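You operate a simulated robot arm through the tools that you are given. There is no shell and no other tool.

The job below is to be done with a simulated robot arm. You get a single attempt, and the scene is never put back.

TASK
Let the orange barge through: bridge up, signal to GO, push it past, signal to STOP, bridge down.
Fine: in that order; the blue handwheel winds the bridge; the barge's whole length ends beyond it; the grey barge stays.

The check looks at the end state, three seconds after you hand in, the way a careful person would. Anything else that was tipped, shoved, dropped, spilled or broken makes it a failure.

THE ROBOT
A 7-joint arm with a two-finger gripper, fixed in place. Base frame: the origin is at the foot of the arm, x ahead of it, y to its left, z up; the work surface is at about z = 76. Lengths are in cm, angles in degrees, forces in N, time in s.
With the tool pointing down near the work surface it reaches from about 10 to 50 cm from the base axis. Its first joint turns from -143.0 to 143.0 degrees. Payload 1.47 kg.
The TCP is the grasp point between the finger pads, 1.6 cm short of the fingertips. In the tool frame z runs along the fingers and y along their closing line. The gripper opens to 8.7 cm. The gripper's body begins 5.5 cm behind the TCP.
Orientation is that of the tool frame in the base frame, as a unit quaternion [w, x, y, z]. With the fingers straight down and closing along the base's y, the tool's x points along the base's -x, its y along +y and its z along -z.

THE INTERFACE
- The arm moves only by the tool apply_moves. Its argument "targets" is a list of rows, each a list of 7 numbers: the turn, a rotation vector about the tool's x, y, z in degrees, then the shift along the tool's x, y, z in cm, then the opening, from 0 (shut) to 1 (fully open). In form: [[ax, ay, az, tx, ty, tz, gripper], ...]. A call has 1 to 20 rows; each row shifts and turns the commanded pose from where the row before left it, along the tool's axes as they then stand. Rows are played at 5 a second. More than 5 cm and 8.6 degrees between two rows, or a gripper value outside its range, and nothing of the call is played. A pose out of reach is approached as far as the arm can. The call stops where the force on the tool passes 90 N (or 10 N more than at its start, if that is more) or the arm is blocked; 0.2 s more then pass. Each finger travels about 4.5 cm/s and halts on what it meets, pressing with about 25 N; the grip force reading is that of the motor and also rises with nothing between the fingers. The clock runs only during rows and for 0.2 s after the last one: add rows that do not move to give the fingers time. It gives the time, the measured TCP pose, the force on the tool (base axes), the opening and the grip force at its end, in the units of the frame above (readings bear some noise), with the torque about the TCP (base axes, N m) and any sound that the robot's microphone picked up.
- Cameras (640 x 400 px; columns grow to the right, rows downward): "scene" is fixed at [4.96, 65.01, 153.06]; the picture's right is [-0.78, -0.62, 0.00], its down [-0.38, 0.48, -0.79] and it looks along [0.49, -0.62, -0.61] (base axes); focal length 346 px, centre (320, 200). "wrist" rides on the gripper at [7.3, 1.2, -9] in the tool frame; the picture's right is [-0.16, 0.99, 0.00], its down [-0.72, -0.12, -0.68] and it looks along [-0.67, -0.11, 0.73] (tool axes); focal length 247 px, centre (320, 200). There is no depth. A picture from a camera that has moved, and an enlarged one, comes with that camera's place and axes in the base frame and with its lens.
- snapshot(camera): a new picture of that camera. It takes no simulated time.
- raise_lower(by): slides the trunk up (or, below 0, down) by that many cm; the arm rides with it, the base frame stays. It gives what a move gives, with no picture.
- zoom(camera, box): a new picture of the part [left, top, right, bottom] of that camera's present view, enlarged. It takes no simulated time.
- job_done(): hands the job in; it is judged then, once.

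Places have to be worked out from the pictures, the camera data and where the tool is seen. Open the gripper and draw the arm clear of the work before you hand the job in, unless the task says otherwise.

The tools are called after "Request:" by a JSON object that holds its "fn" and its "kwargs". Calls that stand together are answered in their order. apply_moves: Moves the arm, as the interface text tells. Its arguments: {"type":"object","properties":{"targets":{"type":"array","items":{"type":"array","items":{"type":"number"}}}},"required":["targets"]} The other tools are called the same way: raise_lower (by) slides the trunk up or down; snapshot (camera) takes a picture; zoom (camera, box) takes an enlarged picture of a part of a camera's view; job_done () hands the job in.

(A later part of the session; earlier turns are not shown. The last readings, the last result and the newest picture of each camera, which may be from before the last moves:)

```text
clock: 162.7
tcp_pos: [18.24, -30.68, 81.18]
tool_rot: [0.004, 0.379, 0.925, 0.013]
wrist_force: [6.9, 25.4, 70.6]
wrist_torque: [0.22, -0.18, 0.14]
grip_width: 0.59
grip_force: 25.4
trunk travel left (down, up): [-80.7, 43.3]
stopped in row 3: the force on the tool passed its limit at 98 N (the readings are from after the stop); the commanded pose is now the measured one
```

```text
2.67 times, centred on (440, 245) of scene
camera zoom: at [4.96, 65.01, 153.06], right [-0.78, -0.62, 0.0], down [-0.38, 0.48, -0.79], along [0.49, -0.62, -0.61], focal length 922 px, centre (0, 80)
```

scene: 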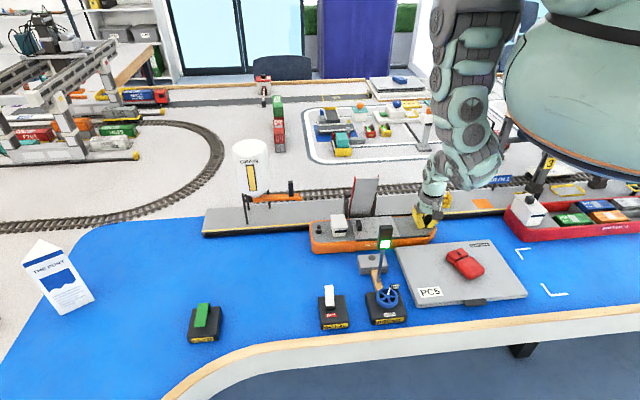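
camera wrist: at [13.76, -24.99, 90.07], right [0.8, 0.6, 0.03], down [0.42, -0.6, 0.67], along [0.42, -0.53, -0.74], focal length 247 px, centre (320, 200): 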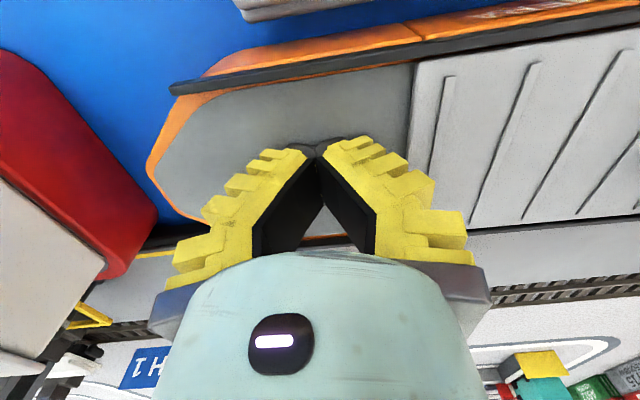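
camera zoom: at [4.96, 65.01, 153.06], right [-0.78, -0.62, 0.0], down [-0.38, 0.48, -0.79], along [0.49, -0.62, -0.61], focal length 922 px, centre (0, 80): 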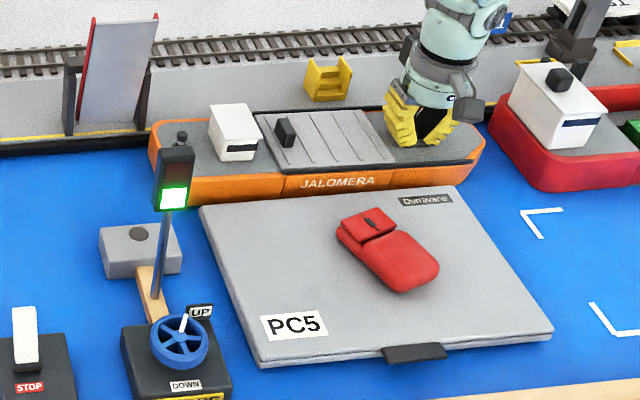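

Force limit stopped it (pressing too hard); ease off and pull again.

Request:
{"fn": "apply_moves", "kwargs": {"targets": [[0, 0, 0, 0, 0, -0.15, 0], [0, 0, 0, 0, -0.5, -0.02, 0], [0, 0, 0, 0, -0.6, 0, 0], [0, 0, 0, 0, -0.6, 0, 0], [0, 0, 0, 0, -0.5, 0, 0], [0, 0, 0, 0, 0, 0, 0]]}}

Request:
{"fn": "zoom", "kwargs": {"camera": "scene", "box": [320, 180, 560, 310]}}

```text
clock: 164.1
tcp_pos: [16.13, -32.67, 81.25]
tool_rot: [0.003, 0.378, 0.926, 0.008]
wrist_force: [6.4, 1.0, 14.9]
wrist_torque: [0.09, -0.17, -0.06]
grip_width: 0.02
grip_force: 25.0
trunk travel left (down, up): [-80.7, 43.3]
```

```text
2.67 times, centred on (440, 245) of scene
camera zoom: at [4.96, 65.01, 153.06], right [-0.78, -0.62, 0.0], down [-0.38, 0.48, -0.79], along [0.49, -0.62, -0.61], focal length 922 px, centre (0, 80)
```

zoom: 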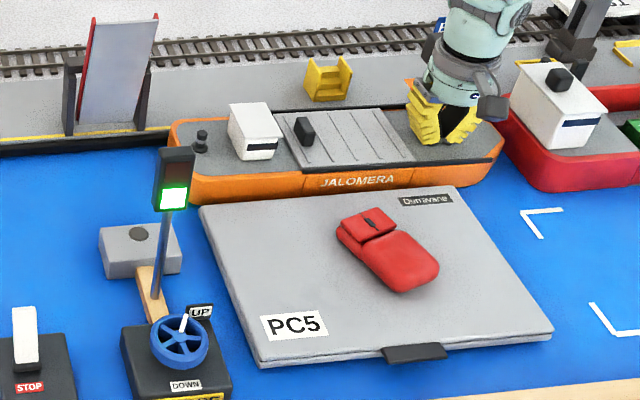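

The barge advanced another ~2.5 cm. I lift off and verify clearances at both ends.

Request:
{"fn": "raise_lower", "kwargs": {"by": 11}}

Request:
{"fn": "apply_moves", "kwargs": {"targets": [[0, 0, 0, 0, 4, 0, 0], [0, 0, 0, 0, 4, 0, 0], [0, 0, 0, 0, 4, 0, 0], [0, 0, 0, 1, 4, 0, 0], [0, 0, 0, 1, 4, 0, 0], [0, 0, 0, 1, 0, 0, 0], [0, 0, 0, 0, 0, 0, 0]]}}

Request:
{"fn": "snapshot", "kwargs": {"camera": "wrist"}}

Request:
{"fn": "snapshot", "kwargs": {"camera": "scene"}}

Request:
{"fn": "zoom", "kwargs": {"camera": "scene", "box": [330, 180, 530, 280]}}

```text
clock: 165.5
tcp_pos: [16.02, -32.48, 92.24]
tool_rot: [0.002, 0.377, 0.926, 0.01]
wrist_force: [-0.5, -0.1, -1.0]
wrist_torque: [-0.01, 0.01, 0.02]
grip_width: 0.01
grip_force: 25.2
trunk travel left (down, up): [-91.7, 32.3]
```

```text
clock: 167.1
tcp_pos: [28.0, -15.84, 92.53]
tool_rot: [0.002, 0.378, 0.926, 0.009]
wrist_force: [-0.5, 0.0, 0.3]
wrist_torque: [0.04, 0.0, 0.01]
grip_width: 0.01
grip_force: 25.3
trunk travel left (down, up): [-91.7, 32.3]
```

```text
taken
camera wrist: at [23.56, -10.14, 101.52], right [0.8, 0.59, 0.02], down [0.43, -0.6, 0.68], along [0.41, -0.54, -0.74], focal length 247 px, centre (320, 200)
```

wrist: 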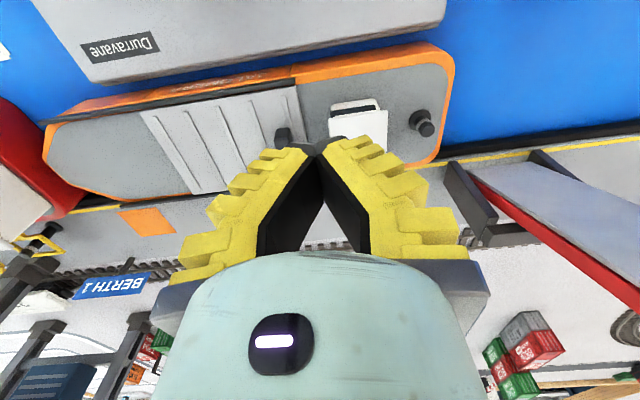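

```text
taken
```

scene: 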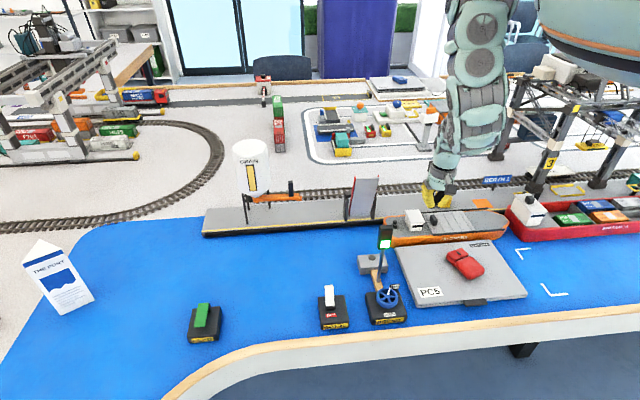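

```text
3.20 times, centred on (430, 230) of scene
camera zoom: at [4.96, 65.01, 153.06], right [-0.78, -0.62, 0.0], down [-0.38, 0.48, -0.79], along [0.49, -0.62, -0.61], focal length 1106 px, centre (-32, 104)
```

zoom: 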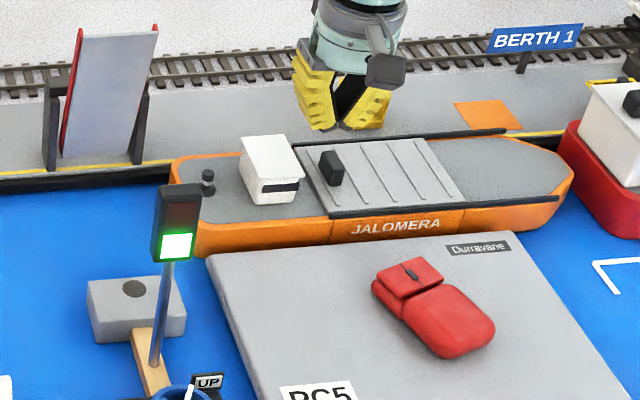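

The bow seems close to the red barge; zooming to check.

Request:
{"fn": "zoom", "kwargs": {"camera": "wrist", "box": [0, 70, 160, 230]}}

Request:
{"fn": "zoom", "kwargs": {"camera": "scene", "box": [480, 190, 560, 250]}}

Request:
{"fn": "zoom", "kwargs": {"camera": "wrist", "box": [380, 20, 640, 220]}}

```text
2.50 times, centred on (80, 150) of wrist
camera zoom: at [23.56, -10.14, 101.52], right [0.8, 0.59, 0.02], down [0.43, -0.6, 0.68], along [0.41, -0.54, -0.74], focal length 617 px, centre (920, 325)
```

zoom: 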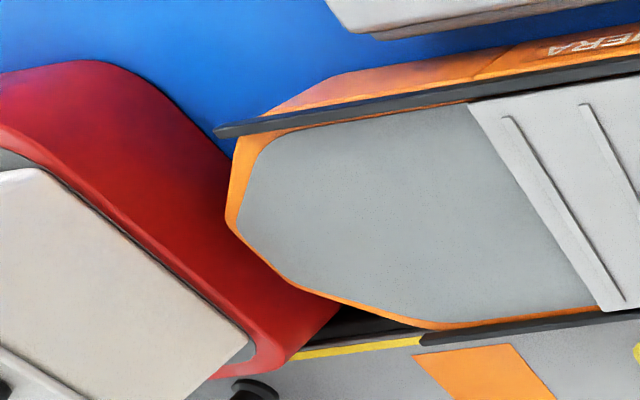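

```text
6.67 times, centred on (520, 220) of scene
camera zoom: at [4.96, 65.01, 153.06], right [-0.78, -0.62, 0.0], down [-0.38, 0.48, -0.79], along [0.49, -0.62, -0.61], focal length 2304 px, centre (-1013, 67)
```

zoom: 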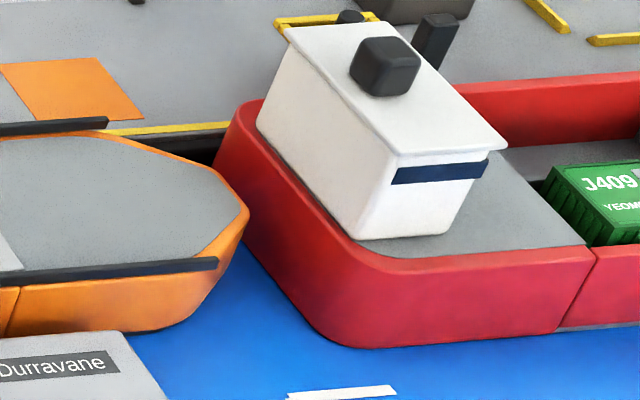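

```text
2.00 times, centred on (510, 120) of wrist
camera zoom: at [23.56, -10.14, 101.52], right [0.8, 0.59, 0.02], down [0.43, -0.6, 0.68], along [0.41, -0.54, -0.74], focal length 494 px, centre (-60, 360)
```

zoom: 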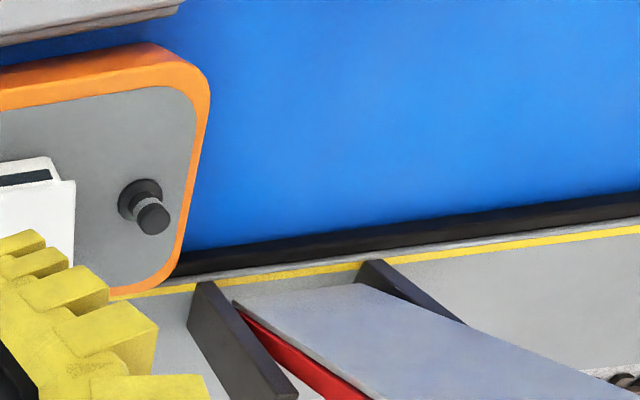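

Stern is at u≈20 (3 cm past the bridge), bow about 2 cm short of the red barge, and neither the grey nor the red barge has moved. Now to the signal: I rotate the hand back and travel around the mast to the lever.

Request:
{"fn": "apply_moves", "kwargs": {"targets": [[0, 0, 8.2, 0, 0, 0, 0.2], [0, 0, 8.2, 0, 0, 0, 0.3], [0, 0, 8.2, 0, 0, 0, 0.4], [0, 0, 8.2, 0, 0, 0, 0.5], [0, 0, 8.2, 0, 0, 0, 0.57], [0, 0, 8.2, 0, 0, 0, 0.57], [0, 0, 8.2, 0, 0, 0, 0.57], [0, 0, 8.2, 0, 0, 0, 0.57], [0, 0, 8.2, 0, 0, 0, 0.57], [0, 0, 8.2, 0, 0, 0, 0.57], [0, 0, 8.2, 0, 0, 0, 0.57], [0, 0, 0, 0, 0, 0, 0.57]]}}

Request:
{"fn": "apply_moves", "kwargs": {"targets": [[0, 0, 0, 4, -0.25, 0, 0.57], [0, 0, 0, 4, -0.25, 0, 0.57], [0, 0, 0, 4, -0.25, 0, 0.57], [0, 0, 0, 4, -0.25, 0, 0.57], [0, 0, 0, 3.8, -2, 0, 0.57], [0, 0, 0, 3.8, -2, 0, 0.57], [0, 0, 0, 3.8, -2, 0, 0.57], [0, 0, 0, 2.5, -3.5, 0, 0.57], [0, 0, 0, 2.5, -3.5, 0, 0.57], [0, 0, 0, 0, 0, 0, 0.57], [0, 0, 0, 0, 0, 0, 0.57]]}}

Request:
{"fn": "snapshot", "kwargs": {"camera": "wrist"}}

Request:
{"fn": "snapshot", "kwargs": {"camera": "scene"}}

```text
clock: 169.7
tcp_pos: [27.88, -16.09, 92.72]
tool_rot: [-0.005, 0.923, 0.384, 0.009]
wrist_force: [0.0, 0.4, -0.4]
wrist_torque: [-0.02, -0.01, -0.01]
grip_width: 5.51
grip_force: 4.4
trunk travel left (down, up): [-91.7, 32.3]
```

```text
clock: 172.1
tcp_pos: [40.69, 16.94, 93.27]
tool_rot: [-0.006, 0.922, 0.386, 0.008]
wrist_force: [0.1, 0.2, 0.1]
wrist_torque: [-0.02, -0.02, 0.01]
grip_width: 5.5
grip_force: 3.8
trunk travel left (down, up): [-91.7, 32.3]
```

```text
taken
camera wrist: at [46.59, 21.15, 102.26], right [0.59, -0.81, -0.01], down [-0.6, -0.44, 0.67], along [-0.54, -0.39, -0.75], focal length 247 px, centre (320, 200)
```

wrist: 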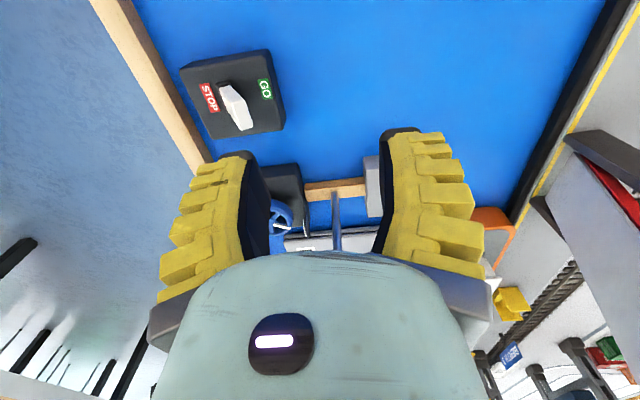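

```text
taken
```

scene: 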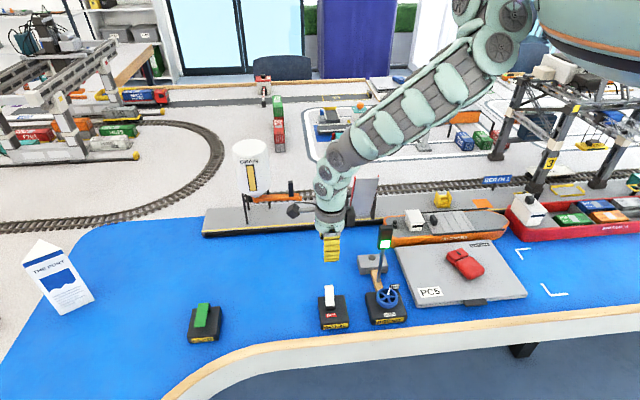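

The lever is visible leaning to GO. I level and move to straddle its top (u≈42.2, w≈10.8).

Request:
{"fn": "apply_moves", "kwargs": {"targets": [[-0.3, -1.1, 0, 0.7, -3, 0, 0.6], [0, 0, 0, 0.7, -3, 0, 0.6], [0, 0, 0, 0, 0, 0, 0.6], [0, 0, 0, 0, 0, 0, 0.6]]}}

Request:
{"fn": "snapshot", "kwargs": {"camera": "wrist"}}

```text
clock: 173.1
tcp_pos: [37.64, 22.17, 93.24]
tool_rot: [0.001, 0.922, 0.386, 0.0]
wrist_force: [0.5, 0.5, 0.2]
wrist_torque: [0.01, -0.02, 0.02]
grip_width: 5.75
grip_force: 3.3
trunk travel left (down, up): [-91.7, 32.3]
```

```text
taken
camera wrist: at [43.66, 26.49, 102.09], right [0.59, -0.81, 0.0], down [-0.59, -0.43, 0.68], along [-0.55, -0.4, -0.73], focal length 247 px, centre (320, 200)
```

wrist: 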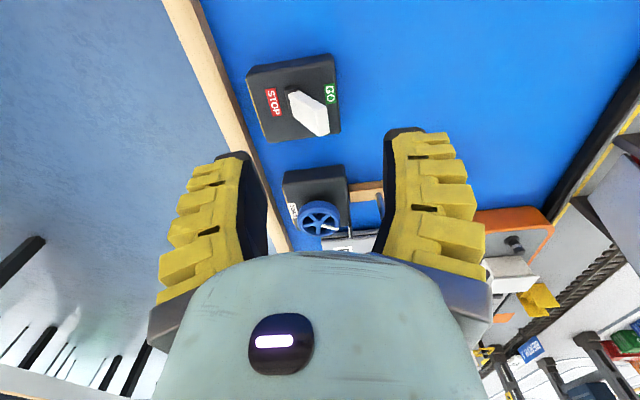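

The lever tip is centred between the fingers. Lower 9.1 cm and push toward STOP.

Request:
{"fn": "raise_lower", "kwargs": {"by": -9.1}}

Request:
{"fn": "snapshot", "kwargs": {"camera": "wrist"}}

```text
clock: 174.4
tcp_pos: [37.62, 21.99, 84.11]
tool_rot: [0.001, 0.922, 0.386, 0.001]
wrist_force: [0.1, -0.2, -0.4]
wrist_torque: [-0.02, -0.01, -0.02]
grip_width: 5.74
grip_force: 4.0
trunk travel left (down, up): [-82.6, 41.4]
```

```text
taken
camera wrist: at [43.68, 26.48, 93.0], right [0.59, -0.81, 0.0], down [-0.59, -0.43, 0.68], along [-0.55, -0.4, -0.73], focal length 247 px, centre (320, 200)
```

wrist: 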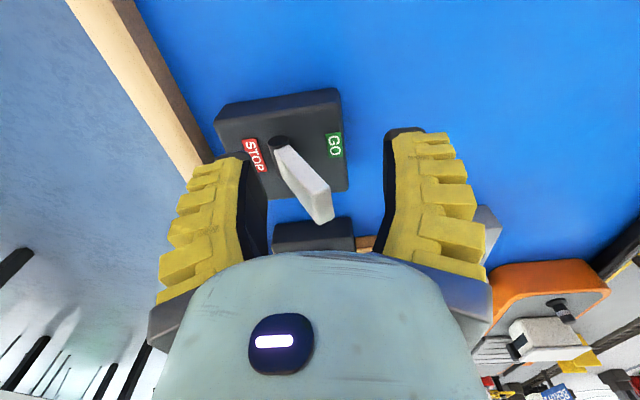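

Request:
{"fn": "apply_moves", "kwargs": {"targets": [[0, 0, 0, 0, -1, 0, 0.6], [0, 0, 0, 0, -1, 0, 0.6], [0, 0, 0, 0, -1, 0, 0.6], [0, 0, 0, 0, -1, 0, 0.6], [0, 0, 0, 0, -0.7, 0, 0.6], [0, 0, 0, 0, 0, 0, 0.6]]}}

Request:
{"fn": "snapshot", "kwargs": {"camera": "wrist"}}

Request:
{"fn": "zoom", "kwargs": {"camera": "scene", "box": [290, 210, 440, 340]}}

```text
clock: 175.8
tcp_pos: [34.26, 25.44, 83.99]
tool_rot: [0.001, 0.923, 0.385, 0.0]
wrist_force: [-0.3, 0.2, -0.4]
wrist_torque: [0.01, 0.03, 0.01]
grip_width: 5.75
grip_force: 3.9
trunk travel left (down, up): [-82.6, 41.4]
```

```text
taken
camera wrist: at [40.27, 29.79, 92.87], right [0.59, -0.81, 0.0], down [-0.59, -0.43, 0.68], along [-0.55, -0.4, -0.73], focal length 247 px, centre (320, 200)
```

wrist: 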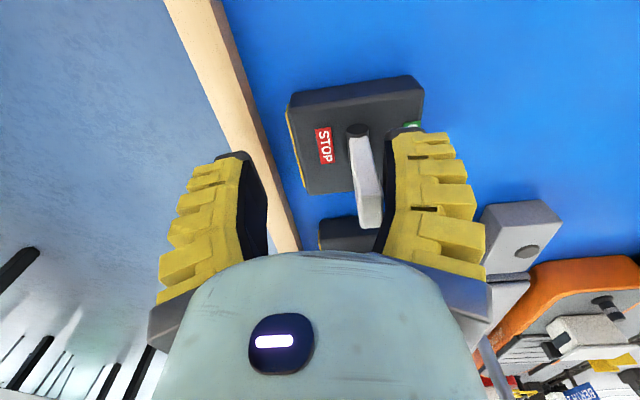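

```text
3.08 times, centred on (365, 275) of scene
camera zoom: at [4.96, 65.01, 153.06], right [-0.78, -0.62, 0.0], down [-0.38, 0.48, -0.79], along [0.49, -0.62, -0.61], focal length 1064 px, centre (182, -31)
```

zoom: 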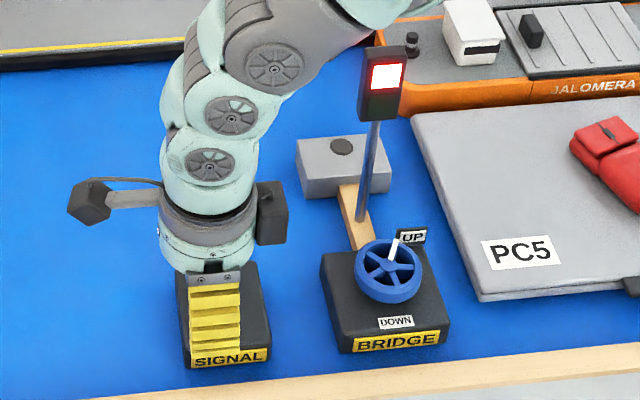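

The lamp is red already with the lever a bit past middle; push the rest of the way to STOP.

Request:
{"fn": "apply_moves", "kwargs": {"targets": [[0, 0, 0, 0, -0.8, 0, 0.6], [0, 0, 0, 0, -0.8, 0, 0.6], [0, 0, 0, 0, -0.5, 0, 0.6], [0, 0, 0, 0, 0, 0, 0.6]]}}

Request:
{"fn": "snapshot", "kwargs": {"camera": "wrist"}}

```text
clock: 176.8
tcp_pos: [34.32, 25.54, 83.72]
tool_rot: [0.015, 0.924, 0.382, 0.006]
wrist_force: [-0.2, -0.4, 0.1]
wrist_torque: [0.01, 0.03, -0.01]
grip_width: 5.74
grip_force: 3.6
trunk travel left (down, up): [-82.6, 41.4]
```

```text
taken
camera wrist: at [40.14, 30.06, 92.66], right [0.58, -0.81, 0.03], down [-0.61, -0.41, 0.68], along [-0.54, -0.41, -0.74], focal length 247 px, centre (320, 200)
```

wrist: 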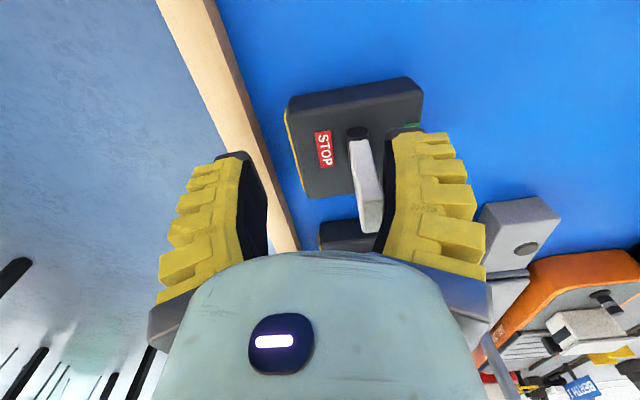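

The arm stalled at a wrist-yaw limit. I back off slightly, level, rotate 16° CCW, and push from that angle.

Request:
{"fn": "apply_moves", "kwargs": {"targets": [[0.5, 1.8, 0, 0, 0.4, 0, 0.6], [0, 0, -8, 0, 0, 0, 0.6], [0, 0, -8, 0, 0, 0, 0.6], [0, 0, 0, 0, 0, 0, 0.6], [0, 0, 0, 0, 0, 0, 0.6]]}}

Request:
{"fn": "snapshot", "kwargs": {"camera": "wrist"}}

```text
clock: 178.2
tcp_pos: [36.46, 25.12, 83.95]
tool_rot: [-0.002, 0.885, 0.466, 0.016]
wrist_force: [0.3, 1.3, 0.5]
wrist_torque: [-0.05, -0.01, 0.02]
grip_width: 5.76
grip_force: 3.8
trunk travel left (down, up): [-82.6, 41.4]
stopped in row 5: the arm was blocked; the commanded pose is now the measured one
```

```text
taken
camera wrist: at [41.25, 30.33, 93.11], right [0.72, -0.69, 0.0], down [-0.52, -0.55, 0.66], along [-0.45, -0.48, -0.76], focal length 247 px, centre (320, 200)
```

wrist: 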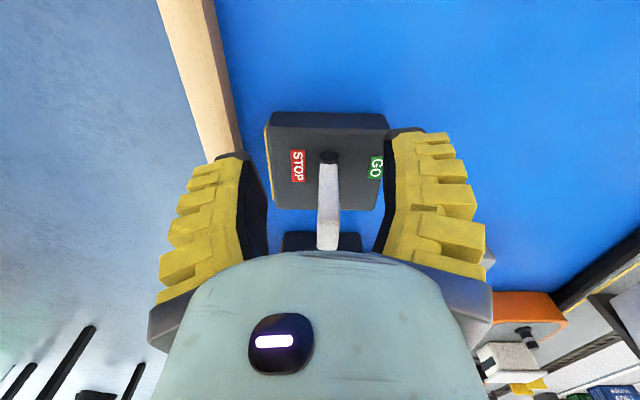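

The arm configuration is strained here. I lift, rotate to a comfortable yaw (x at ~135°), close the fingers, and will push the lever with the closed fingers from its GO side.

Request:
{"fn": "raise_lower", "kwargs": {"by": 9}}

Request:
{"fn": "apply_moves", "kwargs": {"targets": [[0, 0, -8.2, 0, 0, 0, 0.4], [0, 0, -8.2, 0, 0, 0, 0.2], [0, 0, -8.2, 0, 0, 0, 0], [0, 0, -8.2, 0, 0, 0, 0], [0, 0, -8.2, 0, 0, 0, 0], [0, 0, -8.2, 0, 0, 0, 0], [0, 0, -8.2, 0, 0, 0, 0], [0, 0, -8.2, 0, 0, 0, 0], [0, 0, -8.2, 0, 0, 0, 0], [0, 0, -6, 0, 0, 0, 0], [0, 0, 0, 0, 0, 0, 0], [0, 0, 0, 0, 0, 0, 0]]}}

Request:
{"fn": "snapshot", "kwargs": {"camera": "wrist"}}

Request:
{"fn": "snapshot", "kwargs": {"camera": "scene"}}

```text
clock: 179.4
tcp_pos: [36.15, 25.25, 93.03]
tool_rot: [-0.005, 0.884, 0.466, 0.015]
wrist_force: [1.1, 0.6, -0.6]
wrist_torque: [0.01, -0.02, 0.01]
grip_width: 5.74
grip_force: 3.8
trunk travel left (down, up): [-91.6, 32.4]
```

```text
clock: 182.0
tcp_pos: [36.02, 25.54, 93.04]
tool_rot: [0.005, 0.376, 0.926, 0.015]
wrist_force: [-0.7, 0.5, 0.8]
wrist_torque: [-0.03, 0.01, -0.01]
grip_width: 0.0
grip_force: 25.3
trunk travel left (down, up): [-91.6, 32.4]
```

```text
taken
camera wrist: at [31.44, 31.2, 101.91], right [0.8, 0.6, 0.03], down [0.42, -0.61, 0.67], along [0.42, -0.53, -0.74], focal length 247 px, centre (320, 200)
```

wrist: 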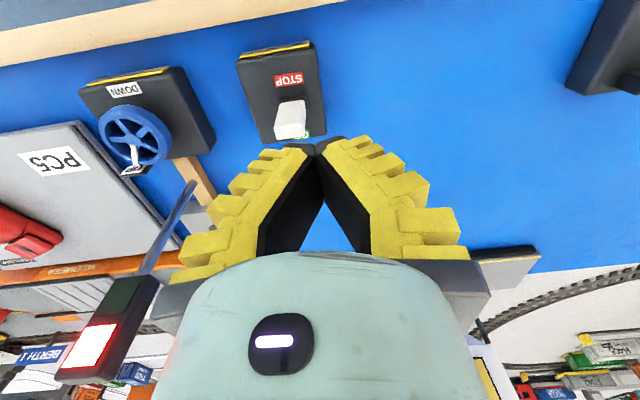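

```text
taken
```

scene: 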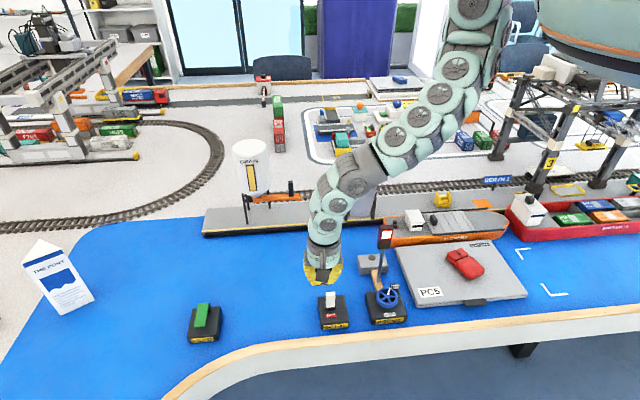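

Lever seen at u≈41.3. I level, go to its GO side (w≈12.3), then lower.

Request:
{"fn": "apply_moves", "kwargs": {"targets": [[1.8, -0.1, 0, -2.5, -1.1, 0, 0], [0, 0, 0, -2.5, -1.1, 0, 0], [0, 0, 0, 0, 0, 0, 0], [0, 0, 0, 0, 0, 0, 0]]}}

Request:
{"fn": "raise_lower", "kwargs": {"by": -9}}

Request:
{"fn": "snapshot", "kwargs": {"camera": "wrist"}}

```text
clock: 183.0
tcp_pos: [37.92, 20.46, 92.78]
tool_rot: [-0.001, 0.377, 0.926, 0.0]
wrist_force: [0.2, -0.5, 0.4]
wrist_torque: [-0.01, 0.0, 0.01]
grip_width: 0.0
grip_force: 24.7
trunk travel left (down, up): [-91.6, 32.4]
```

```text
clock: 184.3
tcp_pos: [37.85, 20.39, 83.9]
tool_rot: [0.0, 0.378, 0.926, 0.001]
wrist_force: [0.0, 0.5, -0.6]
wrist_torque: [0.0, -0.01, -0.04]
grip_width: 0.01
grip_force: 25.0
trunk travel left (down, up): [-82.6, 41.4]
```

```text
taken
camera wrist: at [33.61, 26.34, 92.75], right [0.8, 0.6, 0.0], down [0.44, -0.59, 0.68], along [0.41, -0.55, -0.73], focal length 247 px, centre (320, 200)
```

wrist: 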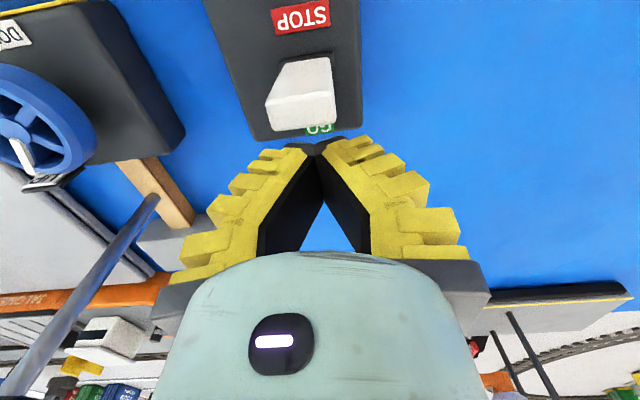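

Fingers are on the GO side, lever just ahead. Push in +x (toward STOP).

Request:
{"fn": "apply_moves", "kwargs": {"targets": [[0, 0, 0, 0.7, -0.5, 0, 0], [0, 0, 0, 0.8, 0, 0, 0], [0, 0, 0, 0.8, 0, 0, 0], [0, 0, 0, 0.8, 0, 0, 0], [0, 0, 0, 0, 0, 0, 0]]}}

Request:
{"fn": "snapshot", "kwargs": {"camera": "wrist"}}

Request:
{"fn": "zoom", "kwargs": {"camera": "scene", "box": [290, 210, 440, 340]}}

```text
clock: 185.5
tcp_pos: [35.23, 22.26, 83.8]
tool_rot: [0.0, 0.377, 0.926, 0.0]
wrist_force: [-0.1, -0.4, 0.4]
wrist_torque: [-0.04, -0.02, 0.0]
grip_width: 0.03
grip_force: 25.0
trunk travel left (down, up): [-82.6, 41.4]
```

```text
taken
camera wrist: at [31.0, 28.16, 92.68], right [0.8, 0.6, 0.0], down [0.44, -0.59, 0.68], along [0.4, -0.55, -0.73], focal length 247 px, centre (320, 200)
```

wrist: 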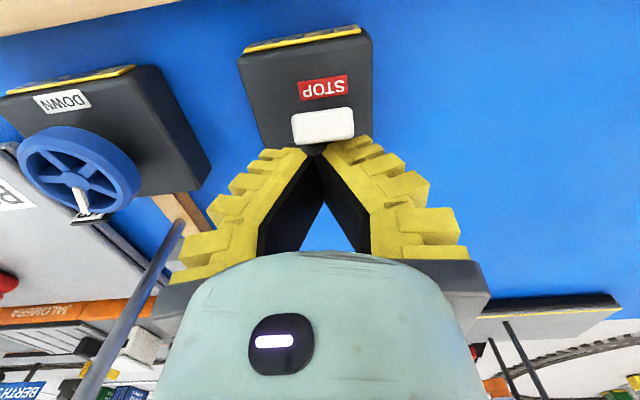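

```text
3.08 times, centred on (365, 275) of scene
camera zoom: at [4.96, 65.01, 153.06], right [-0.78, -0.62, 0.0], down [-0.38, 0.48, -0.79], along [0.49, -0.62, -0.61], focal length 1064 px, centre (182, -31)
```

zoom: 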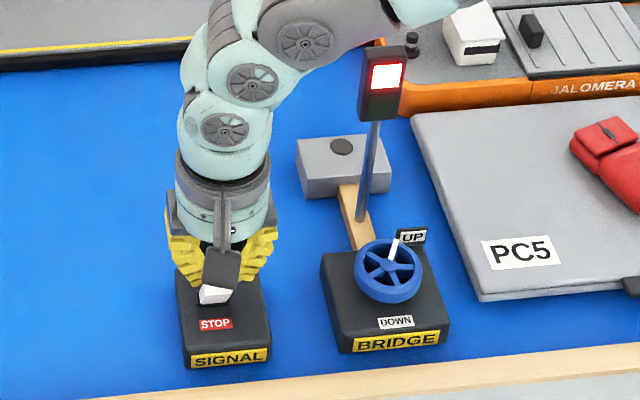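

Request:
{"fn": "apply_moves", "kwargs": {"targets": [[0, 0, 0, 0.6, 0, 0, 0], [0, 0, 0, 0.6, 0, 0, 0], [0, 0, 0, 0.5, 0, 0, 0], [0, 0, 0, 0, 0, 0, 0]]}}

Request:
{"fn": "snapshot", "kwargs": {"camera": "wrist"}}

Request:
{"fn": "zoom", "kwargs": {"camera": "scene", "box": [290, 210, 440, 340]}}

```text
clock: 186.5
tcp_pos: [35.14, 22.48, 83.92]
tool_rot: [0.01, 0.377, 0.926, -0.004]
wrist_force: [23.4, -25.9, 8.3]
wrist_torque: [-0.09, -0.2, -0.39]
grip_width: 0.01
grip_force: 24.6
trunk travel left (down, up): [-82.6, 41.4]
```

```text
taken
camera wrist: at [30.66, 28.52, 92.61], right [0.8, 0.6, 0.01], down [0.43, -0.58, 0.7], along [0.42, -0.56, -0.72], focal length 247 px, centre (320, 200)
```

wrist: 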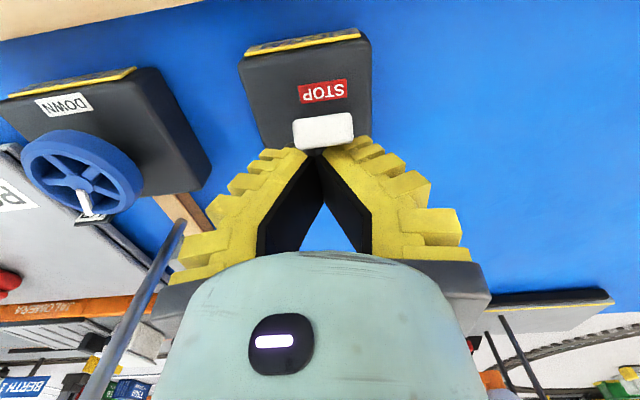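

```text
3.08 times, centred on (365, 275) of scene
camera zoom: at [4.96, 65.01, 153.06], right [-0.78, -0.62, 0.0], down [-0.38, 0.48, -0.79], along [0.49, -0.62, -0.61], focal length 1064 px, centre (182, -31)
```

zoom: 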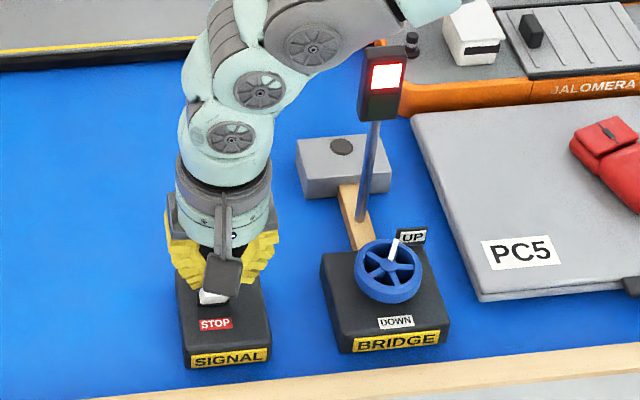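

The lever is firmly at STOP and the lamp is red. I back off, lift, and go around to the handwheel using the same approach heights that worked before.

Request:
{"fn": "apply_moves", "kwargs": {"targets": [[0, 0, 0, -0.8, 0, 0, 0], [0, -1, 0, -0.8, 0, 0, 0], [0, 0, 0, 0, 0, 0, 0]]}}

Request:
{"fn": "raise_lower", "kwargs": {"by": 12}}

Request:
{"fn": "zoom", "kwargs": {"camera": "scene", "box": [290, 210, 440, 340]}}

```text
clock: 187.3
tcp_pos: [35.19, 22.4, 84.09]
tool_rot: [0.006, 0.377, 0.926, -0.002]
wrist_force: [4.0, -0.9, 3.8]
wrist_torque: [0.09, -0.04, -0.14]
grip_width: 0.01
grip_force: 25.1
trunk travel left (down, up): [-82.6, 41.4]
```

```text
clock: 188.8
tcp_pos: [35.34, 22.27, 95.95]
tool_rot: [0.008, 0.378, 0.926, -0.003]
wrist_force: [-0.8, -0.6, 0.6]
wrist_torque: [0.02, 0.01, 0.0]
grip_width: 0.01
grip_force: 25.1
trunk travel left (down, up): [-94.6, 29.4]
```

```text
3.08 times, centred on (365, 275) of scene
camera zoom: at [4.96, 65.01, 153.06], right [-0.78, -0.62, 0.0], down [-0.38, 0.48, -0.79], along [0.49, -0.62, -0.61], focal length 1064 px, centre (182, -31)
```

zoom: 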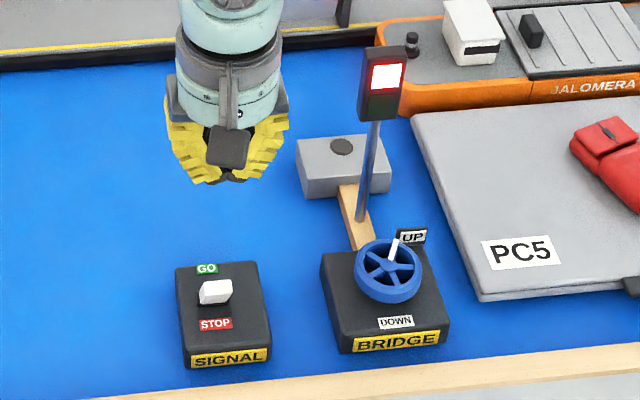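

Signal is at STOP as originally set. Now move toward the wheel.

Request:
{"fn": "apply_moves", "kwargs": {"targets": [[0, 1, 0, 2.15, -2.1, 0, 0.4], [0, 0, 0, 2.15, -2.1, 0, 0.7], [0, 0, 0, 0, 0, 0, 0.9], [0, 0, 0, 0, 0, 0, 0.9]]}}

Request:
{"fn": "raise_lower", "kwargs": {"by": 8}}

Request:
{"fn": "apply_moves", "kwargs": {"targets": [[0, 0, 0, 0, 0, 3.5, 0.9], [0, 0, 0, 0, 0, 3, 0.9], [0, 0, 0, 0, 0, 0, 0.9], [0, 0, 0, 0, 0, 0, 0.9]]}}

```text
clock: 189.8
tcp_pos: [29.36, 22.09, 95.84]
tool_rot: [0.001, 0.378, 0.926, 0.001]
wrist_force: [0.0, 0.1, 0.3]
wrist_torque: [0.01, 0.0, 0.02]
grip_width: 8.04
grip_force: 1.1
trunk travel left (down, up): [-94.6, 29.4]
```

```text
clock: 191.0
tcp_pos: [29.42, 22.07, 103.81]
tool_rot: [0.0, 0.378, 0.926, 0.0]
wrist_force: [-0.4, 0.7, -0.7]
wrist_torque: [-0.06, 0.03, 0.01]
grip_width: 8.05
grip_force: 1.5
trunk travel left (down, up): [-102.6, 21.4]
```

```text
clock: 192.0
tcp_pos: [29.3, 22.01, 97.35]
tool_rot: [0.0, 0.377, 0.926, 0.0]
wrist_force: [0.2, 0.1, 1.3]
wrist_torque: [-0.01, 0.02, -0.03]
grip_width: 8.04
grip_force: 1.3
trunk travel left (down, up): [-102.6, 21.4]
```

Request:
{"fn": "apply_moves", "kwargs": {"targets": [[0, 0, 0, -0.94, -3.18, 0.8, 0.9], [0, 0, 0, -0.94, -3.18, 0.8, 0.9], [0, 0, 0, -0.93, -3.19, 0.7, 0.9], [0, 0, 0, 0, 0, 0, 0.9], [0, 0, 0, 0, 0, 0, 0.9]]}}

Request:
{"fn": "snapshot", "kwargs": {"camera": "wrist"}}

Request:
{"fn": "snapshot", "kwargs": {"camera": "scene"}}

```text
clock: 193.2
tcp_pos: [24.94, 13.49, 95.08]
tool_rot: [0.001, 0.378, 0.926, 0.001]
wrist_force: [0.0, -1.0, 0.6]
wrist_torque: [0.02, -0.02, -0.02]
grip_width: 8.02
grip_force: 1.4
trunk travel left (down, up): [-102.6, 21.4]
```

```text
taken
camera wrist: at [20.49, 19.25, 103.98], right [0.8, 0.6, 0.0], down [0.44, -0.59, 0.68], along [0.41, -0.55, -0.73], focal length 247 px, centre (320, 200)
```

wrist: 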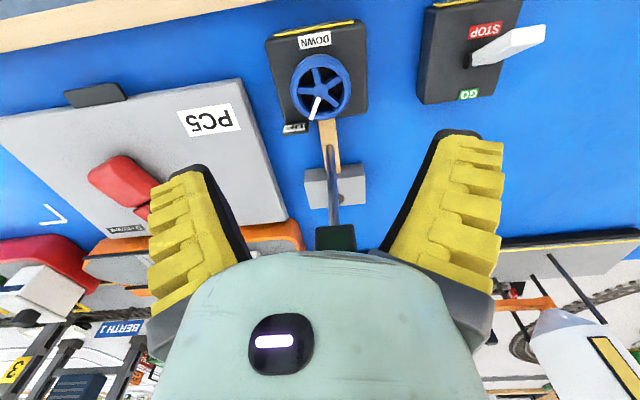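

```text
taken
```

scene: 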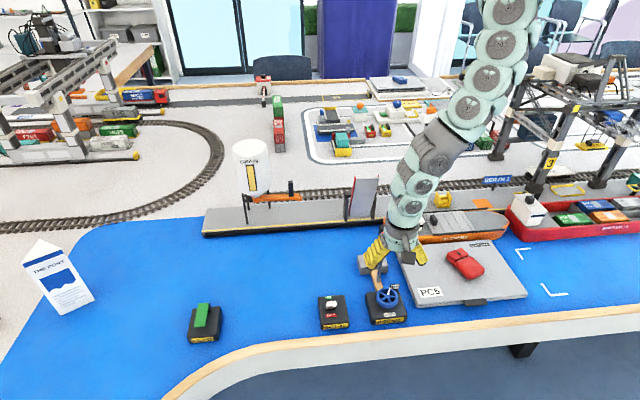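

Over the wheel. Lower to z≈84, then rotate the hand to y≈−10° to start a counter-clockwise turn.

Request:
{"fn": "raise_lower", "kwargs": {"by": -11.1}}

Request:
{"fn": "apply_moves", "kwargs": {"targets": [[0, 0, 8, 0, -0.4, 0, 0.9], [0, 0, 8, 0, 0, 0, 0.9], [0, 0, 8, 0, 0, 0, 0.9], [0, 0, 8, 0, 0, 0, 0.9], [0, 0, 8, 0, 0, 0, 0.9], [0, 0, 8, 0, 0, 0, 0.9], [0, 0, 8, 0, 0, 0, 0.9], [0, 0, 0, 0, 0, 0, 0.9], [0, 0, 0, 0, 0, 0, 0.9]]}}

Request:
{"fn": "snapshot", "kwargs": {"camera": "wrist"}}

```text
clock: 194.6
tcp_pos: [24.91, 13.39, 84.01]
tool_rot: [0.0, 0.378, 0.926, 0.0]
wrist_force: [-0.2, -0.1, -0.2]
wrist_torque: [0.0, -0.01, 0.03]
grip_width: 8.0
grip_force: 1.3
trunk travel left (down, up): [-91.5, 32.5]
```

```text
clock: 196.6
tcp_pos: [24.43, 13.02, 84.0]
tool_rot: [-0.001, 0.768, 0.64, 0.001]
wrist_force: [0.4, 0.3, -0.1]
wrist_torque: [-0.01, 0.06, 0.01]
grip_width: 8.03
grip_force: 1.3
trunk travel left (down, up): [-91.5, 32.5]
```

```text
taken
camera wrist: at [27.03, 19.96, 92.88], right [0.94, -0.33, 0.0], down [-0.24, -0.69, 0.68], along [-0.23, -0.64, -0.73], focal length 247 px, centre (320, 200)
```

wrist: 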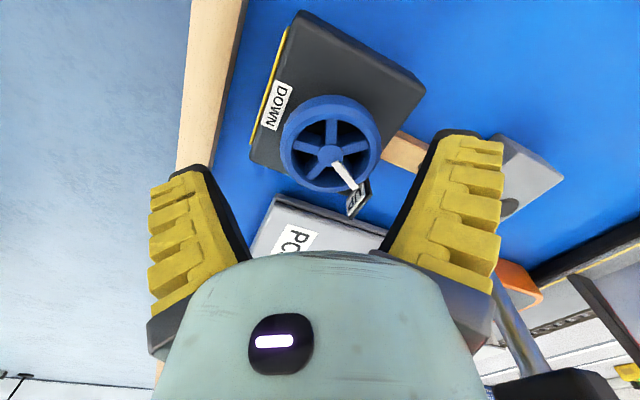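

Recentre slightly, lower, grip and turn counter-clockwise 70°.

Request:
{"fn": "apply_moves", "kwargs": {"targets": [[0, 0, 0, 0.2, 0.4, 0, 0.9], [0, 0, 0, 0, 0, 0, 0.9]]}}

Request:
{"fn": "raise_lower", "kwargs": {"by": -2.6}}

Request:
{"fn": "apply_moves", "kwargs": {"targets": [[0, 0, 0, 0, 0, 0, 0.75], [0, 0, 0, 0, 0, 0, 0.6], [0, 0, 0, 0, 0, 0, 0.45], [0, 0, 0, 0, 0, 0, 0.4], [0, 0, 0, 0, 0, 0, 0.4], [0, 0, 0, 0, 0, 0, 0.4], [0, 0, -7, 0, 0, 0, 0.4], [0, 0, -7, 0, 0, 0, 0.4], [0, 0, -7, 0, 0, 0, 0.4], [0, 0, -7, 0, 0, 0, 0.4], [0, 0, -7, 0, 0, 0, 0.4], [0, 0, -7, 0, 0, 0, 0.4], [0, 0, -7, 0, 0, 0, 0.4], [0, 0, -7, 0, 0, 0, 0.4], [0, 0, -7, 0, 0, 0, 0.4], [0, 0, -7, 0, 0, 0, 0.4], [0, 0, 0, 0, 0, 0, 0.4]]}}

Request:
{"fn": "snapshot", "kwargs": {"camera": "wrist"}}

Request:
{"fn": "zoom", "kwargs": {"camera": "scene", "box": [330, 160, 420, 280]}}

```text
clock: 197.2
tcp_pos: [24.98, 13.2, 83.92]
tool_rot: [-0.001, 0.768, 0.64, 0.001]
wrist_force: [0.2, 0.2, 0.7]
wrist_torque: [0.0, 0.01, -0.02]
grip_width: 8.03
grip_force: 1.3
trunk travel left (down, up): [-91.5, 32.5]
```

```text
clock: 197.9
tcp_pos: [24.99, 13.07, 81.24]
tool_rot: [0.0, 0.768, 0.64, 0.0]
wrist_force: [-0.5, 0.6, 0.3]
wrist_torque: [0.01, -0.02, 0.02]
grip_width: 8.04
grip_force: 1.5
trunk travel left (down, up): [-88.9, 35.1]
```

```text
clock: 201.5
tcp_pos: [25.14, 13.04, 81.32]
tool_rot: [0.0, 0.261, 0.965, 0.001]
wrist_force: [7.4, -0.3, -3.2]
wrist_torque: [-0.03, -0.28, 0.01]
grip_width: 4.9
grip_force: 30.0
trunk travel left (down, up): [-88.9, 35.1]
```

```text
taken
camera wrist: at [19.42, 17.75, 90.19], right [0.63, 0.77, 0.0], down [0.57, -0.47, 0.68], along [0.53, -0.43, -0.73], focal length 247 px, centre (320, 200)
```

wrist: 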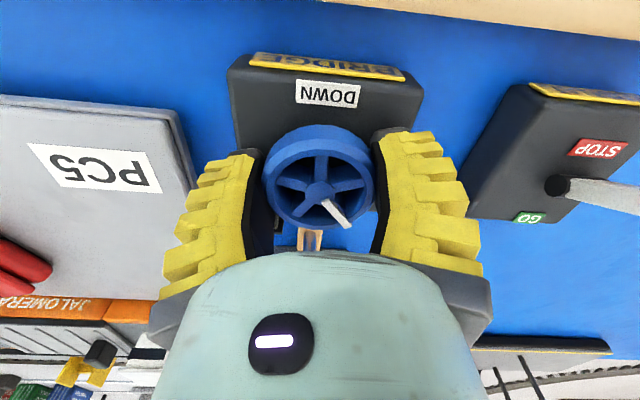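

```text
3.33 times, centred on (375, 220) of scene
camera zoom: at [4.96, 65.01, 153.06], right [-0.78, -0.62, 0.0], down [-0.38, 0.48, -0.79], along [0.49, -0.62, -0.61], focal length 1152 px, centre (137, 133)
```

zoom: 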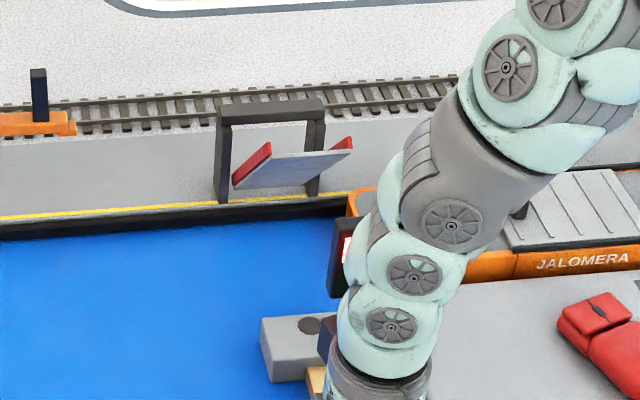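

The bridge is descending. Regrip for the next turn.

Request:
{"fn": "apply_moves", "kwargs": {"targets": [[0, 0, 0, 0, 0, 0, 0.6], [0, 0, 0, 0, 0, 0, 0.8], [0, 0, 0, 0, 0, 0, 0.9], [0, 0, 0, 0, 0, 0, 0.9], [0, 0, 0, 0, 0, 0, 0.9]]}}

Request:
{"fn": "raise_lower", "kwargs": {"by": 2.7}}

Request:
{"fn": "apply_moves", "kwargs": {"targets": [[0, 0, 8, 0, 0, 0, 0.9], [0, 0, 8, 0, 0, 0, 0.9], [0, 0, 8, 0, 0, 0, 0.9], [0, 0, 8, 0, 0, 0, 0.9], [0, 0, 8, 0, 0, 0, 0.9], [0, 0, 8, 0, 0, 0, 0.9], [0, 0, 8, 0, 0, 0, 0.9], [0, 0, 8, 0, 0, 0, 0.9], [0, 0, 6, 0, 0, 0, 0.9], [0, 0, 0, 0, 0, 0, 0.9], [0, 0, 0, 0, 0, 0, 0.9]]}}

Request:
{"fn": "snapshot", "kwargs": {"camera": "wrist"}}

```text
clock: 202.7
tcp_pos: [24.94, 13.05, 81.32]
tool_rot: [0.0, 0.262, 0.965, 0.001]
wrist_force: [0.1, -0.5, 0.3]
wrist_torque: [0.01, -0.05, 0.0]
grip_width: 8.05
grip_force: 1.3
trunk travel left (down, up): [-88.9, 35.1]
```

```text
clock: 203.4
tcp_pos: [24.9, 13.27, 83.96]
tool_rot: [0.0, 0.263, 0.965, 0.002]
wrist_force: [0.2, 0.4, 0.3]
wrist_torque: [-0.01, 0.02, 0.01]
grip_width: 8.02
grip_force: 1.8
trunk travel left (down, up): [-91.6, 32.4]
```

```text
clock: 205.8
tcp_pos: [24.84, 13.21, 84.0]
tool_rot: [-0.001, 0.769, 0.64, 0.001]
wrist_force: [0.1, -0.2, -0.4]
wrist_torque: [0.04, -0.02, 0.04]
grip_width: 8.01
grip_force: 1.4
trunk travel left (down, up): [-91.6, 32.4]
```

```text
taken
camera wrist: at [27.44, 20.15, 92.96], right [0.94, -0.33, 0.0], down [-0.25, -0.69, 0.68], along [-0.23, -0.64, -0.73], focal length 247 px, centre (320, 200)
```

wrist: 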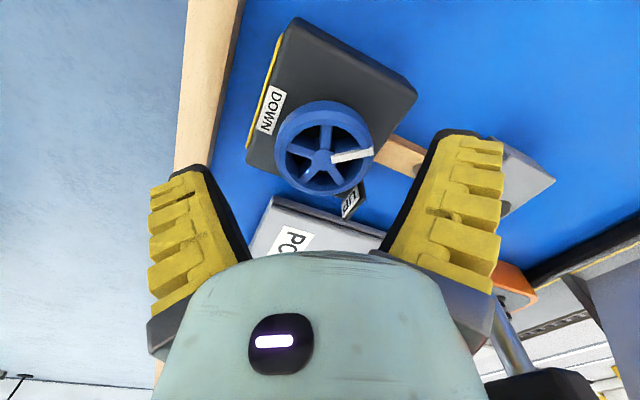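

Second counter-clockwise turn of 70°.

Request:
{"fn": "raise_lower", "kwargs": {"by": -2.6}}

Request:
{"fn": "apply_moves", "kwargs": {"targets": [[0, 0, 0, 0, 0, 0, 0.75], [0, 0, 0, 0, 0, 0, 0.6], [0, 0, 0, 0, 0, 0, 0.45], [0, 0, 0, 0, 0, 0, 0.4], [0, 0, 0, 0, 0, 0, 0.4], [0, 0, 0, 0, 0, 0, 0.4], [0, 0, -7, 0, 0, 0, 0.4], [0, 0, -7, 0, 0, 0, 0.4], [0, 0, -7, 0, 0, 0, 0.4], [0, 0, -7, 0, 0, 0, 0.4], [0, 0, -7, 0, 0, 0, 0.4], [0, 0, -7, 0, 0, 0, 0.4], [0, 0, -7, 0, 0, 0, 0.4], [0, 0, -7, 0, 0, 0, 0.4], [0, 0, -7, 0, 0, 0, 0.4], [0, 0, -7, 0, 0, 0, 0.4], [0, 0, 0, 0, 0, 0, 0.4]]}}

Request:
{"fn": "zoom", "kwargs": {"camera": "scene", "box": [330, 160, 420, 280]}}

Request:
{"fn": "apply_moves", "kwargs": {"targets": [[0, 0, 0, 0, 0, 0, 0.6], [0, 0, 0, 0, 0, 0, 0.8], [0, 0, 0, 0, 0, 0, 0.9], [0, 0, 0, 0, 0, 0, 0.9], [0, 0, 0, 0, 0, 0, 0.9]]}}

Request:
{"fn": "raise_lower", "kwargs": {"by": 2.6}}

Request:
{"fn": "snapshot", "kwargs": {"camera": "wrist"}}

```text
clock: 206.6
tcp_pos: [24.88, 13.24, 81.4]
tool_rot: [0.0, 0.768, 0.64, 0.0]
wrist_force: [-0.4, 0.2, 0.0]
wrist_torque: [0.01, 0.02, -0.02]
grip_width: 8.0
grip_force: 1.3
trunk travel left (down, up): [-89.0, 35.0]
```

```text
clock: 210.2
tcp_pos: [25.08, 13.06, 81.49]
tool_rot: [0.002, 0.259, 0.966, 0.001]
wrist_force: [6.6, -3.1, -14.8]
wrist_torque: [-0.13, -0.35, -0.02]
grip_width: 4.86
grip_force: 29.4
trunk travel left (down, up): [-89.0, 35.0]
```

```text
3.33 times, centred on (375, 220) of scene
camera zoom: at [4.96, 65.01, 153.06], right [-0.78, -0.62, 0.0], down [-0.38, 0.48, -0.79], along [0.49, -0.62, -0.61], focal length 1152 px, centre (137, 133)
```

zoom: 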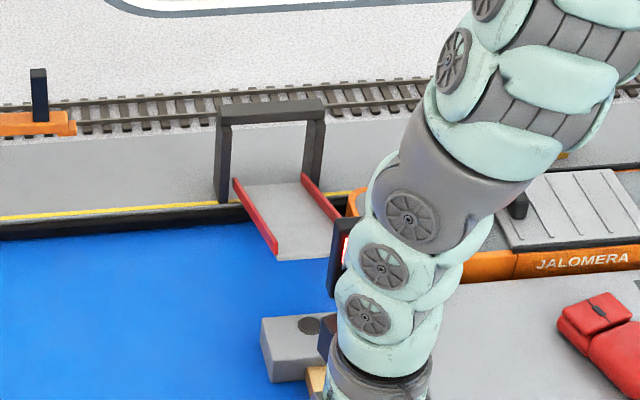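

```text
clock: 211.3
tcp_pos: [24.98, 13.41, 81.46]
tool_rot: [-0.001, 0.262, 0.965, 0.001]
wrist_force: [0.1, -0.3, 0.7]
wrist_torque: [0.02, 0.0, 0.02]
grip_width: 8.04
grip_force: 1.4
trunk travel left (down, up): [-89.0, 35.0]
```

```text
clock: 212.1
tcp_pos: [24.96, 13.29, 84.12]
tool_rot: [0.0, 0.262, 0.965, 0.001]
wrist_force: [0.1, -0.4, 0.1]
wrist_torque: [0.03, 0.02, -0.02]
grip_width: 8.04
grip_force: 1.3
trunk travel left (down, up): [-91.6, 32.4]
```

```text
taken
camera wrist: at [19.28, 17.92, 92.99], right [0.64, 0.77, 0.0], down [0.57, -0.47, 0.68], along [0.53, -0.43, -0.73], focal length 247 px, centre (320, 200)
```

wrist: 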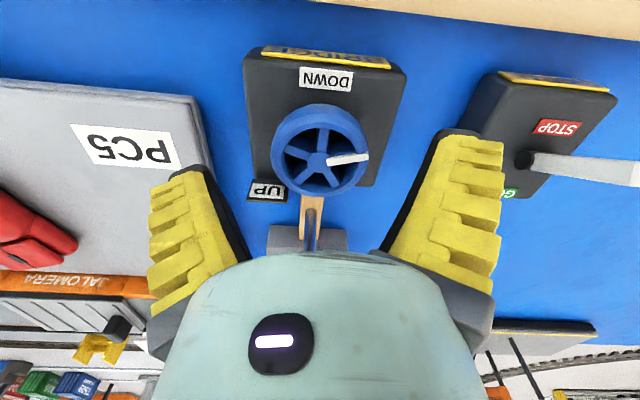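

Roughly a 65° turn remains. Rotate back and regrip for the last part.

Request:
{"fn": "apply_moves", "kwargs": {"targets": [[0, 0, 8, 0, 0, 0, 0.9], [0, 0, 8, 0, 0, 0, 0.9], [0, 0, 8, 0, 0, 0, 0.9], [0, 0, 8, 0, 0, 0, 0.9], [0, 0, 8, 0, 0, 0, 0.9], [0, 0, 8, 0, 0, 0, 0.9], [0, 0, 8, 0, 0, 0, 0.9], [0, 0, 8, 0, 0, 0, 0.9], [0, 0, 6, 0, 0, 0, 0.9], [0, 0, 0, 0, 0, 0, 0.9], [0, 0, 0, 0, 0, 0, 0.9]]}}

Request:
{"fn": "raise_lower", "kwargs": {"by": -2.7}}

Request:
{"fn": "apply_moves", "kwargs": {"targets": [[0, 0, 0, 0, 0, 0, 0.75], [0, 0, 0, 0, 0, 0, 0.6], [0, 0, 0, 0, 0, 0, 0.45], [0, 0, 0, 0, 0, 0, 0.4], [0, 0, 0, 0, 0, 0, 0.4], [0, 0, 0, 0, 0, 0, 0.4], [0, 0, -7, 0, 0, 0, 0.4], [0, 0, -7, 0, 0, 0, 0.4], [0, 0, -7, 0, 0, 0, 0.4], [0, 0, -7, 0, 0, 0, 0.4], [0, 0, -7, 0, 0, 0, 0.4], [0, 0, -7, 0, 0, 0, 0.4], [0, 0, -7, 0, 0, 0, 0.4], [0, 0, 0, 0, 0, 0, 0.4]]}}

Request:
{"fn": "snapshot", "kwargs": {"camera": "wrist"}}

Request:
{"fn": "zoom", "kwargs": {"camera": "scene", "box": [330, 180, 420, 280]}}

```text
clock: 214.5
tcp_pos: [24.93, 13.38, 84.06]
tool_rot: [0.0, 0.768, 0.64, 0.0]
wrist_force: [-0.1, 0.3, -0.6]
wrist_torque: [0.0, -0.01, 0.0]
grip_width: 8.04
grip_force: 1.3
trunk travel left (down, up): [-91.6, 32.4]
```

```text
clock: 215.2
tcp_pos: [24.98, 13.39, 81.33]
tool_rot: [-0.001, 0.768, 0.64, 0.001]
wrist_force: [-0.8, 0.6, -0.5]
wrist_torque: [-0.01, -0.02, 0.0]
grip_width: 8.01
grip_force: 1.5
trunk travel left (down, up): [-88.9, 35.1]
```

```text
clock: 218.2
tcp_pos: [25.07, 13.23, 81.37]
tool_rot: [0.0, 0.433, 0.901, 0.001]
wrist_force: [0.5, -1.2, 1.4]
wrist_torque: [-0.1, -0.16, 0.02]
grip_width: 4.92
grip_force: 30.4
trunk travel left (down, up): [-88.9, 35.1]
```

```text
taken
camera wrist: at [21.44, 19.56, 90.26], right [0.87, 0.49, 0.0], down [0.36, -0.64, 0.68], along [0.34, -0.59, -0.73], focal length 247 px, centre (320, 200)
```

wrist: 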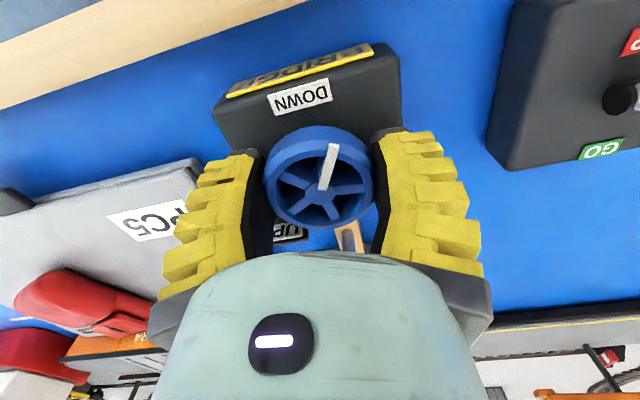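

```text
4.00 times, centred on (375, 230) of scene
camera zoom: at [4.96, 65.01, 153.06], right [-0.78, -0.62, 0.0], down [-0.38, 0.48, -0.79], along [0.49, -0.62, -0.61], focal length 1383 px, centre (100, 80)
```

zoom: 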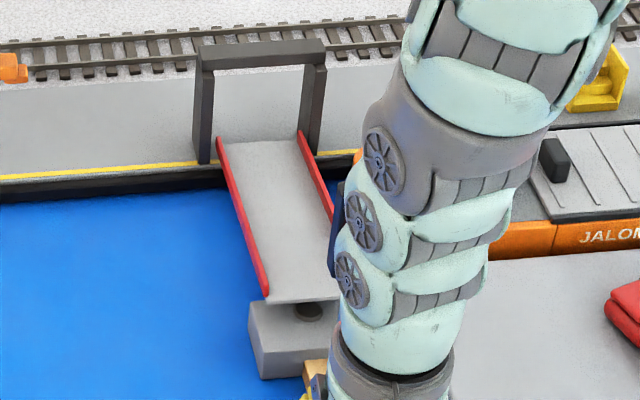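

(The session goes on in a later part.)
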